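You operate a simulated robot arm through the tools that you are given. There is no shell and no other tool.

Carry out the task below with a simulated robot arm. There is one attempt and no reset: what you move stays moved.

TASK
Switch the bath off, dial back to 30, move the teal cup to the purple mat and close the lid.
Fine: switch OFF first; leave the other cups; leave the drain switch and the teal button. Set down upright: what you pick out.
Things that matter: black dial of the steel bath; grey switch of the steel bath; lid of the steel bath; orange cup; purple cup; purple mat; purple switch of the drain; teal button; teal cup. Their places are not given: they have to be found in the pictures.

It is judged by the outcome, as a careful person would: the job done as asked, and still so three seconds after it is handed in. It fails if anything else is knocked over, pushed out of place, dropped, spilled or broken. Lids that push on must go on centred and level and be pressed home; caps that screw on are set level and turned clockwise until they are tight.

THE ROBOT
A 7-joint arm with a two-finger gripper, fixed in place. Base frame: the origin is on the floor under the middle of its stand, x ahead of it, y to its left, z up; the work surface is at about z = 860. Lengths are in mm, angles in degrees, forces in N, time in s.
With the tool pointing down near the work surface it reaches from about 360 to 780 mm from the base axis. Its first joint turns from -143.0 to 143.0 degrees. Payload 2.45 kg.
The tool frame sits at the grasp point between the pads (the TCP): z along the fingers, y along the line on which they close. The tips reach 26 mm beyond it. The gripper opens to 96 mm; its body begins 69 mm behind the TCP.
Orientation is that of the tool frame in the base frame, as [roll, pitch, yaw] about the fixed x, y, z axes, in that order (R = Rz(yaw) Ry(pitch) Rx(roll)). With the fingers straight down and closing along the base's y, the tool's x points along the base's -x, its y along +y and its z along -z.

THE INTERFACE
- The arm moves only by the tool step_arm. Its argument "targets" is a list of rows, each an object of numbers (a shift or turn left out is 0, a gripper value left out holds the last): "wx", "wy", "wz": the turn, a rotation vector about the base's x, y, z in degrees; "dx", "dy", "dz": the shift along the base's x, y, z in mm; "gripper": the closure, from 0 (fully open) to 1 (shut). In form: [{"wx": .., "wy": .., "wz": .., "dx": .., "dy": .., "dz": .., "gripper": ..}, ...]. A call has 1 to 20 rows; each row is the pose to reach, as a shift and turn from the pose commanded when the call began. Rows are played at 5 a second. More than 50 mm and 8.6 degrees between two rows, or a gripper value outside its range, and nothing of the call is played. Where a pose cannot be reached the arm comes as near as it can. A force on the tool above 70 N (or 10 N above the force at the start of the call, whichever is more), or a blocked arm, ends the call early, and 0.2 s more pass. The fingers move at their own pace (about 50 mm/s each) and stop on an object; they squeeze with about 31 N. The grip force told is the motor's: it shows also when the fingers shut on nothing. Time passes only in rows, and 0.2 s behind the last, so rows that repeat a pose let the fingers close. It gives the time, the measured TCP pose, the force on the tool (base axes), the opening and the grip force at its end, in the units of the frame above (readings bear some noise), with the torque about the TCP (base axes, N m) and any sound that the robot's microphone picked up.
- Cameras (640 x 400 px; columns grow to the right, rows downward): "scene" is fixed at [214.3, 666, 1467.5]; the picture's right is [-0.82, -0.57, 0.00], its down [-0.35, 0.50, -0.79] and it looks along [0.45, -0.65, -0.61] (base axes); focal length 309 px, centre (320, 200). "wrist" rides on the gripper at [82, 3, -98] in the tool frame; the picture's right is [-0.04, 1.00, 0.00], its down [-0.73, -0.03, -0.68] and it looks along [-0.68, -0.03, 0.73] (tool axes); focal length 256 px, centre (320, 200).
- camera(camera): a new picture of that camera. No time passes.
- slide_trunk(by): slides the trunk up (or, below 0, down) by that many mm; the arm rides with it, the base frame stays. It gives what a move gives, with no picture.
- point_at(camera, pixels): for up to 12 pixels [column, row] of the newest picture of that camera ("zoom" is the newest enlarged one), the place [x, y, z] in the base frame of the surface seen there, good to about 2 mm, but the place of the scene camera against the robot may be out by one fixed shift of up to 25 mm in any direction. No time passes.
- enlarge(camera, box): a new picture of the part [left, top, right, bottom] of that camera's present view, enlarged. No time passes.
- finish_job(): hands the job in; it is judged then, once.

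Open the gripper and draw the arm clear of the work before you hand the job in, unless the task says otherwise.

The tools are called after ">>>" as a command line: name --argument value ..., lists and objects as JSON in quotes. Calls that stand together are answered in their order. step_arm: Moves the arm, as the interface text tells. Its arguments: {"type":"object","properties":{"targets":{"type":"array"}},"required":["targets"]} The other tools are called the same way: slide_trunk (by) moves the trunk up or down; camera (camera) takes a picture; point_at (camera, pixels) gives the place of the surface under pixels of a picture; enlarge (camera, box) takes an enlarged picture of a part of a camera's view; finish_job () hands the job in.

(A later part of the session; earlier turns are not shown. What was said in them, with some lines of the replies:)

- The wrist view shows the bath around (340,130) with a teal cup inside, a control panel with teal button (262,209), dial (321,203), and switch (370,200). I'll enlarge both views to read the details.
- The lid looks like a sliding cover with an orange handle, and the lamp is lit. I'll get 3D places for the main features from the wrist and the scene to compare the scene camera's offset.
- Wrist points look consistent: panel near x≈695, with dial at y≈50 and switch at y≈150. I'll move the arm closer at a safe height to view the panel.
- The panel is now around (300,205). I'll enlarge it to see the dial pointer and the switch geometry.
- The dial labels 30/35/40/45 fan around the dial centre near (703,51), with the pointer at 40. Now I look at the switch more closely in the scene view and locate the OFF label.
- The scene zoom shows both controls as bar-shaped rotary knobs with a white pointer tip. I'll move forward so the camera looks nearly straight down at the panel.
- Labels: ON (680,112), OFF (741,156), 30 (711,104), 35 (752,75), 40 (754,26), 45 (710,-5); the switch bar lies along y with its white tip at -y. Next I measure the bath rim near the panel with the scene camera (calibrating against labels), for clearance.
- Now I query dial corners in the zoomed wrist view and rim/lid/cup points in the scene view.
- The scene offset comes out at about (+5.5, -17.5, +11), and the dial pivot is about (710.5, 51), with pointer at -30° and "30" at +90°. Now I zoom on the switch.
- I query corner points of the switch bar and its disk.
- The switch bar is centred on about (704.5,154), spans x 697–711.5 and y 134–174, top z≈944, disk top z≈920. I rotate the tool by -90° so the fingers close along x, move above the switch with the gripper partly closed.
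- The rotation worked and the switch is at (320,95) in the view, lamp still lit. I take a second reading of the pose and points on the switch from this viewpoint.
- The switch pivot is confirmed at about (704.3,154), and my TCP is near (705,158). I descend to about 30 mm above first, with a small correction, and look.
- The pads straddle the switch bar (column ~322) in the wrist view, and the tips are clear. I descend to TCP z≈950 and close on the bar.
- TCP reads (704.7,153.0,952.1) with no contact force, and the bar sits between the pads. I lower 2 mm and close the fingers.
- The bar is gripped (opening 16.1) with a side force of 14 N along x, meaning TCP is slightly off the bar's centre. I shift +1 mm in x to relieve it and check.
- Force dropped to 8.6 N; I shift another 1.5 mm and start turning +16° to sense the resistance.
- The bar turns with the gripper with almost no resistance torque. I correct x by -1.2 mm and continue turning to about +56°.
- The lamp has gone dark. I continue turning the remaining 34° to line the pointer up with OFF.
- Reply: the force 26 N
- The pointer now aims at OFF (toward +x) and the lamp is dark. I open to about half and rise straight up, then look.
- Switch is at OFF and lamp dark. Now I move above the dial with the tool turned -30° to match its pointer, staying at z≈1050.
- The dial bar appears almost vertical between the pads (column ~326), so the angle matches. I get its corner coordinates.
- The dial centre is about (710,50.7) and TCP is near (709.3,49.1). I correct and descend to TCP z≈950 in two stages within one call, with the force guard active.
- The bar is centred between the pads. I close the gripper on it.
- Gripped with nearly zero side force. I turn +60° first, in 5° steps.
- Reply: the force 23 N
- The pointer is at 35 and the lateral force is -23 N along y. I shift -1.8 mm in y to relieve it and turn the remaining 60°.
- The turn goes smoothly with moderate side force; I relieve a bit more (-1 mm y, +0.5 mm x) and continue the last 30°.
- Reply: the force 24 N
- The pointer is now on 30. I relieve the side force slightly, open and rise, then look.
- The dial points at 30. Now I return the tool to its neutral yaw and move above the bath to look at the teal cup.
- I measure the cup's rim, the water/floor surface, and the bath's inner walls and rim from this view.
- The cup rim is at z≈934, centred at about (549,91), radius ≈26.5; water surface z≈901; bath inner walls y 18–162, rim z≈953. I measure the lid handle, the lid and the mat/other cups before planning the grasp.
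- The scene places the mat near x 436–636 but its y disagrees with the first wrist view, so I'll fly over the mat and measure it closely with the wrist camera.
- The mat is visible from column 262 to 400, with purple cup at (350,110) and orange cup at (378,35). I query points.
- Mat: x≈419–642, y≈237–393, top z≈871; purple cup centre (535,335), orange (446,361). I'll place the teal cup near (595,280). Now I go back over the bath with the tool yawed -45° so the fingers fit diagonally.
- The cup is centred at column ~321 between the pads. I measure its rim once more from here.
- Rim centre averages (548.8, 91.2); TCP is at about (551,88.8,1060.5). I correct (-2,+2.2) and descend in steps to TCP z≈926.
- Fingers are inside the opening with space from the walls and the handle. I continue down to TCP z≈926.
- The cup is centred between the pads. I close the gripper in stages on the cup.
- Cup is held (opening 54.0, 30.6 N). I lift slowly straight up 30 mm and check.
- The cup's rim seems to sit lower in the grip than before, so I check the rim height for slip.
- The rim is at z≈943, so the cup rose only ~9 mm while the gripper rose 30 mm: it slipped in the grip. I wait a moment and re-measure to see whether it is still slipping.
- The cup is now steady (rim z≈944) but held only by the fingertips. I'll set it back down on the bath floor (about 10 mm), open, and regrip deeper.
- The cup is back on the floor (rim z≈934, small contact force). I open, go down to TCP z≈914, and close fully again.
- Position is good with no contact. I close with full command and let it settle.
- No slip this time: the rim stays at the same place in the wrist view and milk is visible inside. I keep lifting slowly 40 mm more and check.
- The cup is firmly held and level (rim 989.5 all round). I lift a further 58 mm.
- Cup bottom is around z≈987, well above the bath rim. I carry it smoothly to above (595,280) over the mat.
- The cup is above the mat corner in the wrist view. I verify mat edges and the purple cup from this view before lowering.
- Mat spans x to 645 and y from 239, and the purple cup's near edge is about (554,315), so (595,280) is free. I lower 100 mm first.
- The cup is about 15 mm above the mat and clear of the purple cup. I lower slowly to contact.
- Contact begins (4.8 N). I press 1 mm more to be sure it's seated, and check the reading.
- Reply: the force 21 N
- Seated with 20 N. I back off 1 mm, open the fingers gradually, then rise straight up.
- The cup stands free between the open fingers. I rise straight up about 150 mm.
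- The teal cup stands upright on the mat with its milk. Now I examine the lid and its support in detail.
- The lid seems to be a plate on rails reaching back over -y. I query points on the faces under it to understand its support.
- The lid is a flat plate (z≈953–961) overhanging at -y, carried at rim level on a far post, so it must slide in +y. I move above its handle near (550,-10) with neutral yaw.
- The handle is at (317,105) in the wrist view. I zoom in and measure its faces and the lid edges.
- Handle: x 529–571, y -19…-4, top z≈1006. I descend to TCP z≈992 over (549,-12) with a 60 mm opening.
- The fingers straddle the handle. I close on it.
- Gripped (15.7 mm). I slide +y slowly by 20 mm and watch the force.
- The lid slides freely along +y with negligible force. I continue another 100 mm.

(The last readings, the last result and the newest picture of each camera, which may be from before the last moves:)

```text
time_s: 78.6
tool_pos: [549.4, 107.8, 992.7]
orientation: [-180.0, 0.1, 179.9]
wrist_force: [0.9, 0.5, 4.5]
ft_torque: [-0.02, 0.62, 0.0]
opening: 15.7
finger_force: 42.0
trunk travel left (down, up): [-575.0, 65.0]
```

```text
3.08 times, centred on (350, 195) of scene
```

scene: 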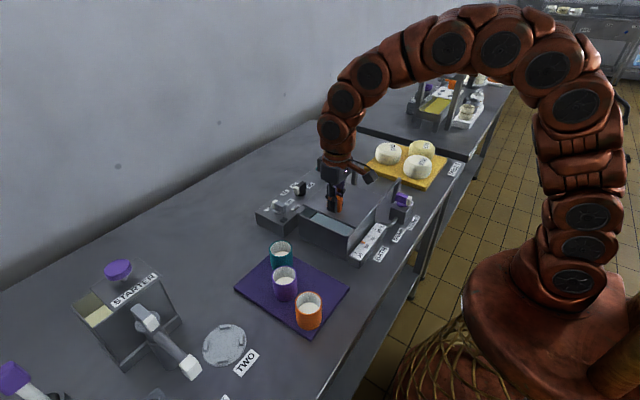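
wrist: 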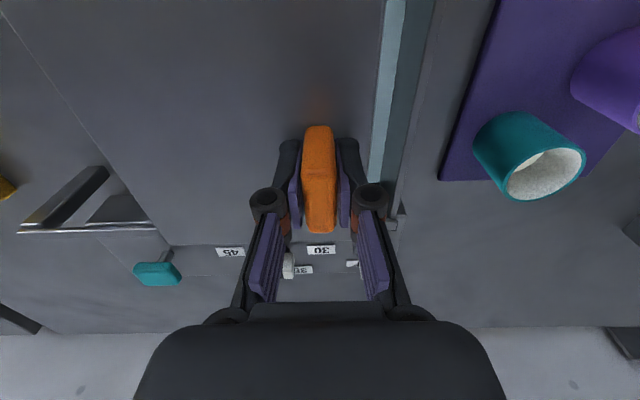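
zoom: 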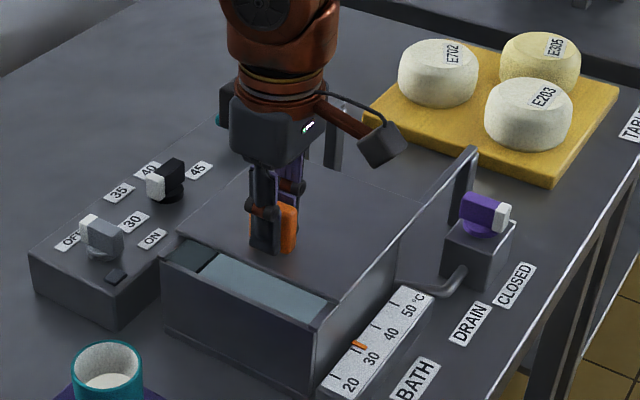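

About 26–30 mm of gap remains. I slide further in small steps, stopping on any contact force.

>>> step_arm --targets '[{"dy": 4}, {"dy": 8}, {"dy": 12}, {"dy": 16}, {"dy": 20}, {"dy": 23}, {"dy": 25}, {"dy": 25}]'

>>> camera --camera "wrist"

>>> enlarge --camera "wrist" --box '[280, 0, 480, 230]'

>>> enlarge --camera "scene" --box '[270, 130, 430, 260]'

```text
time_s: 80.4
tool_pos: [547.5, 135.0, 992.8]
orientation: [-179.9, 0.0, 180.0]
wrist_force: [-1.6, 1.4, -3.8]
ft_torque: [0.02, -0.07, 0.01]
opening: 15.6
finger_force: 41.6
trunk travel left (down, up): [-575.0, 65.0]
```

```text
taken
```

wrist: 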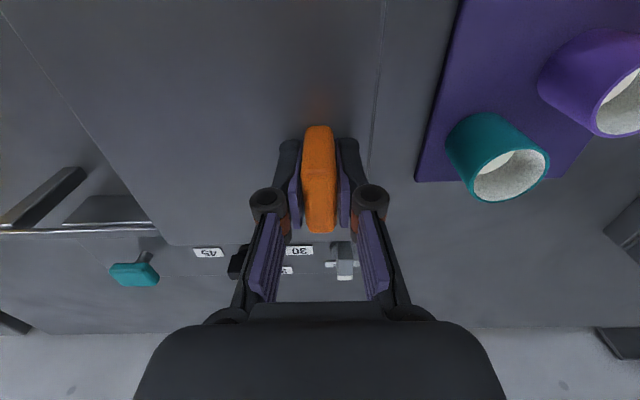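

```text
1.74 times, centred on (380, 115) of wrist
```

zoom: 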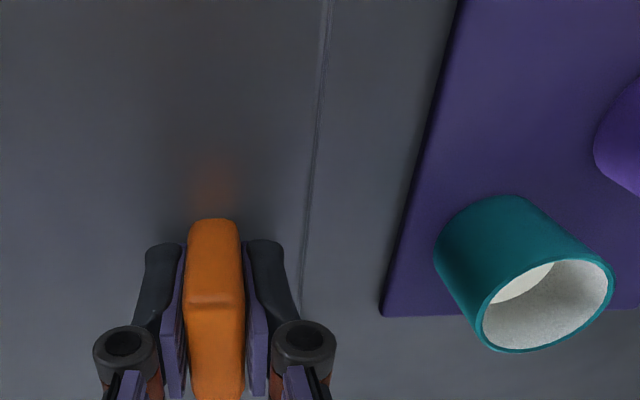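

```text
3.08 times, centred on (350, 195) of scene
```

zoom: 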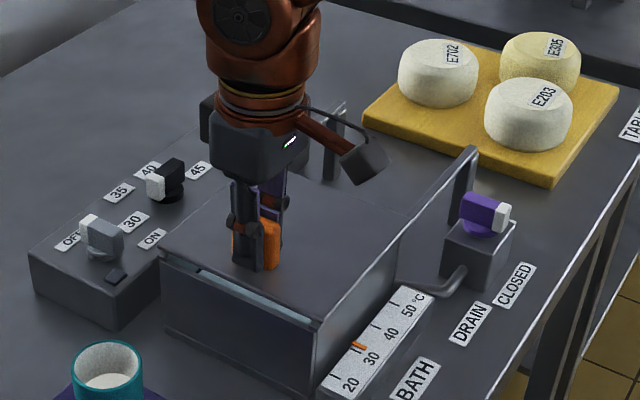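

Only a thin strip of gap remains in the scene view. I push a few mm more, 1 mm per row, watching for the end stop.

>>> step_arm --targets '[{"dy": 1}, {"dy": 2}, {"dy": 3}, {"dy": 4}, {"dy": 5}, {"dy": 5}]'

>>> enlarge --camera "scene" --box '[280, 190, 400, 260]'

```text
time_s: 81.8
tool_pos: [549.0, 138.1, 993.4]
orientation: [-180.0, 0.0, -179.9]
wrist_force: [5.4, -4.7, -3.3]
ft_torque: [-0.13, -0.46, 0.02]
opening: 15.7
finger_force: 41.6
trunk travel left (down, up): [-575.0, 65.0]
```

```text
5.33 times, centred on (340, 225) of scene
```

zoom: 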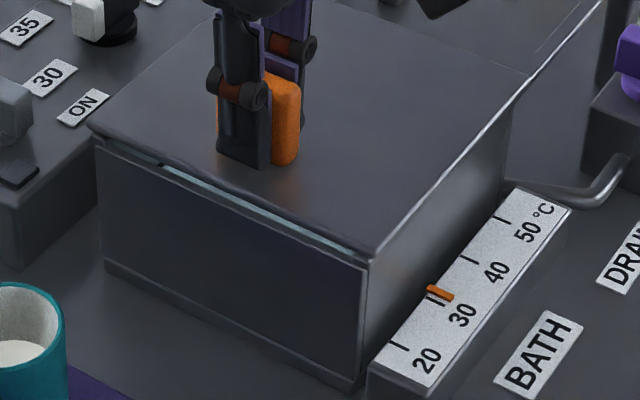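

A thin bluish strip still shows at the front wall. I keep pushing 1 mm per row.

>>> step_arm --targets '[{"dy": 1}, {"dy": 2}, {"dy": 3}, {"dy": 4}, {"dy": 5}, {"dy": 6}, {"dy": 6}]'

>>> enlarge --camera "scene" --box '[280, 190, 400, 260]'

```text
time_s: 83.4
tool_pos: [548.2, 139.4, 994.0]
orientation: [-179.7, -0.1, -179.9]
wrist_force: [6.4, -56.8, -1.7]
ft_torque: [-1.38, -0.15, -0.17]
opening: 15.7
finger_force: 41.7
trunk travel left (down, up): [-575.0, 65.0]
```

```text
5.33 times, centred on (340, 225) of scene
```

zoom: 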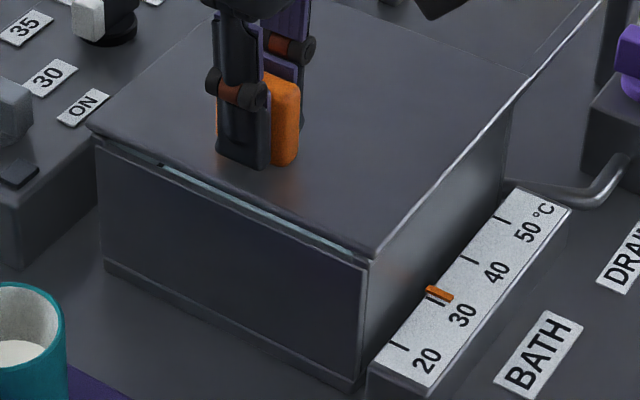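

The end stop is reached (57 N along -y), so the lid is fully closed. I ease off the commanded push without pulling the lid back.

>>> step_arm --targets '[{"dy": -2}, {"dy": -4}, {"dy": -4}]'

```text
time_s: 84.2
tool_pos: [548.4, 138.4, 993.8]
orientation: [-180.0, 0.0, -179.9]
wrist_force: [3.6, -31.3, -5.4]
ft_torque: [-0.78, -0.12, 0.15]
opening: 15.8
finger_force: 41.2
trunk travel left (down, up): [-575.0, 65.0]
```

Still 31 N of push; I ease off 3 mm more then open the gripper partially and check.

>>> step_arm --targets '[{"dy": -1.5}, {"dy": -3}, {"dy": -3}]'

>>> step_arm --targets '[{"gripper": 0.7}, {"gripper": 0.5}, {"gripper": 0.4}, {}, {}]'

>>> camera --camera "wrist"

>>> enlarge --camera "scene" --box '[280, 190, 400, 260]'

```text
time_s: 85.0
tool_pos: [548.4, 138.4, 992.7]
orientation: [179.8, 0.0, 180.0]
wrist_force: [2.2, -11.5, -13.2]
ft_torque: [-0.19, -1.14, 0.09]
opening: 15.9
finger_force: 41.8
trunk travel left (down, up): [-575.0, 65.0]
```

```text
time_s: 86.2
tool_pos: [547.7, 138.7, 993.8]
orientation: [179.9, 0.0, 179.9]
wrist_force: [0.4, -0.3, 0.3]
ft_torque: [0.01, 0.02, -0.03]
opening: 57.5
finger_force: 0.2
trunk travel left (down, up): [-575.0, 65.0]
```

```text
taken
```

wrist: 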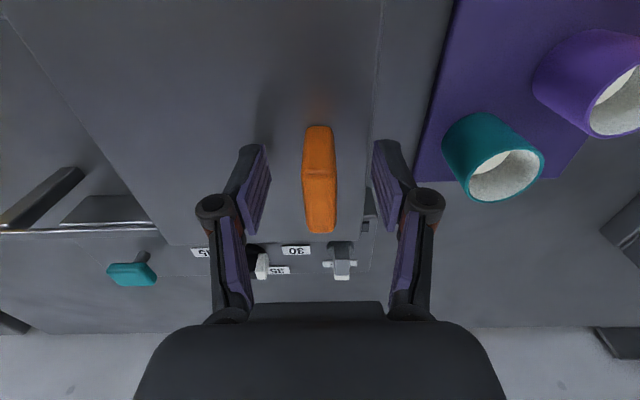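

```text
5.33 times, centred on (340, 225) of scene
```

zoom: 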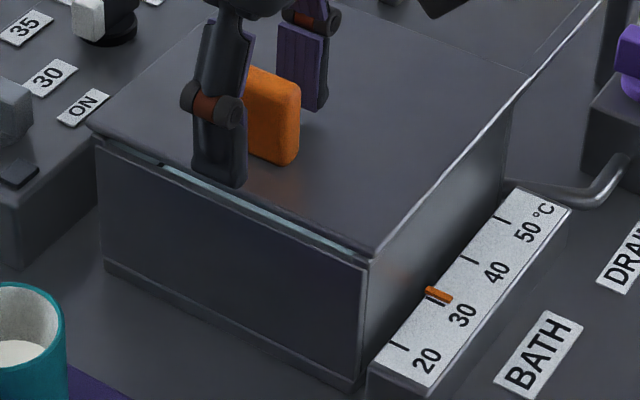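

Gripper is free and the lid stayed. I rise and draw the arm back, then check everything.

>>> step_arm --targets '[{"dz": 10}, {"dz": 30}, {"dz": 70}, {"dz": 110}, {"dz": 150}, {"dx": -20, "dy": -15, "dz": 180}, {"dx": -50, "dy": -30, "dz": 200}, {"dx": -85, "dy": -45, "dz": 220}, {"dx": -120, "dy": -60, "dz": 235}, {"dx": -148, "dy": -75, "dz": 250}, {"dx": -148, "dy": -75, "dz": 250, "gripper": 0}, {"dx": -148, "dy": -75, "dz": 250}]'

>>> camera --camera "wrist"

>>> camera --camera "scene"

>>> enlarge --camera "wrist" --box '[180, 20, 480, 240]'

>>> enlarge --camera "scene" --box '[230, 150, 430, 340]'

```text
time_s: 88.8
tool_pos: [401.3, 61.3, 1244.1]
orientation: [180.0, -0.1, -180.0]
wrist_force: [0.5, -0.3, 0.2]
ft_torque: [0.04, 0.05, 0.04]
opening: 95.9
finger_force: 0.1
trunk travel left (down, up): [-575.0, 65.0]
```

```text
taken
```

wrist: 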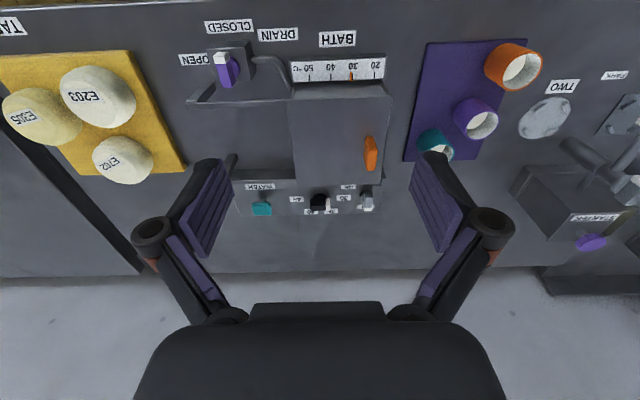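

```text
taken
```

scene: 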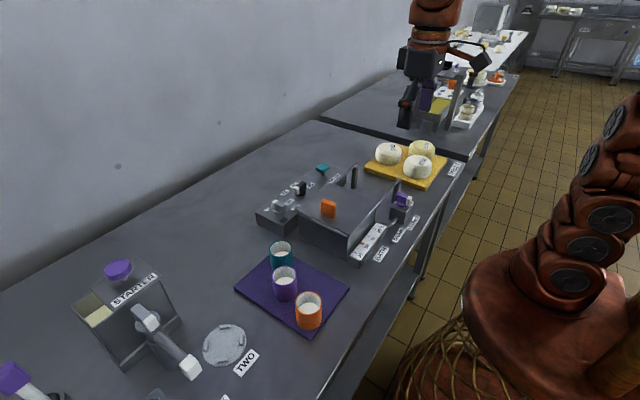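

```text
1.82 times, centred on (330, 130) of wrist
```

zoom: 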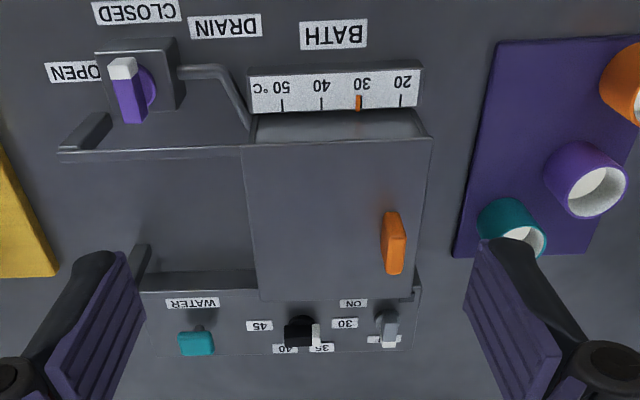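

```text
2.11 times, centred on (330, 245) of scene
```

zoom: 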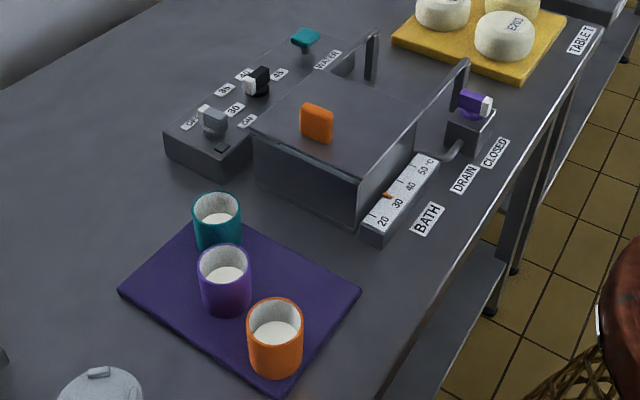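

Dial points at 30, switch at OFF with lamp dark, teal cup upright on the mat, thermometer dropped to 30, drain switch and teal button unchanged. I double-check the lid's closed edge and the panel.

>>> enlarge --camera "wrist" --box '[280, 60, 400, 220]'

>>> point_at --camera "wrist" --pixels '[[391, 100], [386, 150], [380, 180], [294, 100], [296, 150], [394, 140], [435, 148], [435, 130], [420, 140], [452, 145]]'

>>> enlarge --camera "scene" --box '[240, 160, 350, 240]'

```text
2.50 times, centred on (340, 140) of wrist
```

zoom: 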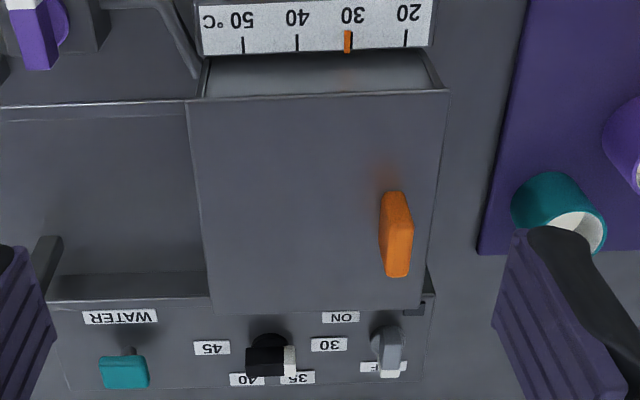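

```text
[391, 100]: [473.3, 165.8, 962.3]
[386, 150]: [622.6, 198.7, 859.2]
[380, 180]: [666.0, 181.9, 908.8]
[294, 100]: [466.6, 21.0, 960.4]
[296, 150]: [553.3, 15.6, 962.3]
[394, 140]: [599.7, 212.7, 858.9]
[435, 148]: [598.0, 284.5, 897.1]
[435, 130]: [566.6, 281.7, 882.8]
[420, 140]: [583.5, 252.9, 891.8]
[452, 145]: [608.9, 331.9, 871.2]
```

```text
5.00 times, centred on (295, 200) of scene
```

zoom: 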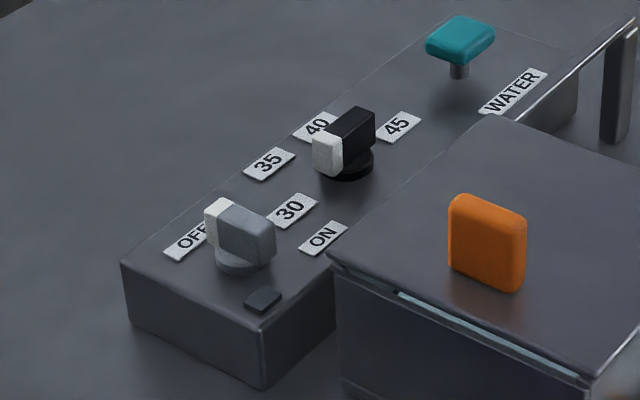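

The lid spans y≈15–166 over the bath (fully closed against its stop), the dial is on 30, the switch is on OFF, the teal cup is upright on the mat, and the arm is clear with gripper open. I hand the job in.

>>> finish_job

```text
The job is handed in.
```

The bath is off, the dial is at 30, the teal cup is on the purple mat and the lid is closed. I handed the job in with the gripper open and the arm clear of the work.

- **Switch:** I turned it first. It now points to OFF and the lamp is dark.
- **Dial:** it went from 40 to 30. The bath's temperature scale has since dropped to about 30.
- **Teal cup:** it stands upright on the mat with its milk still in it. On the first lift it slipped about 20 mm in the grip, so I set it back down, gripped lower and lifted again. I saw no sign of a spill.
- **Lid:** I slid it along its rails until it hit the end stop. It covers the whole bath opening. A thin strip still shows between the lid's front edge and the front wall in the side view, but the lid would go no further.

I did not touch the other cups, the drain switch or the teal button, and they look unchanged in the last pictures.
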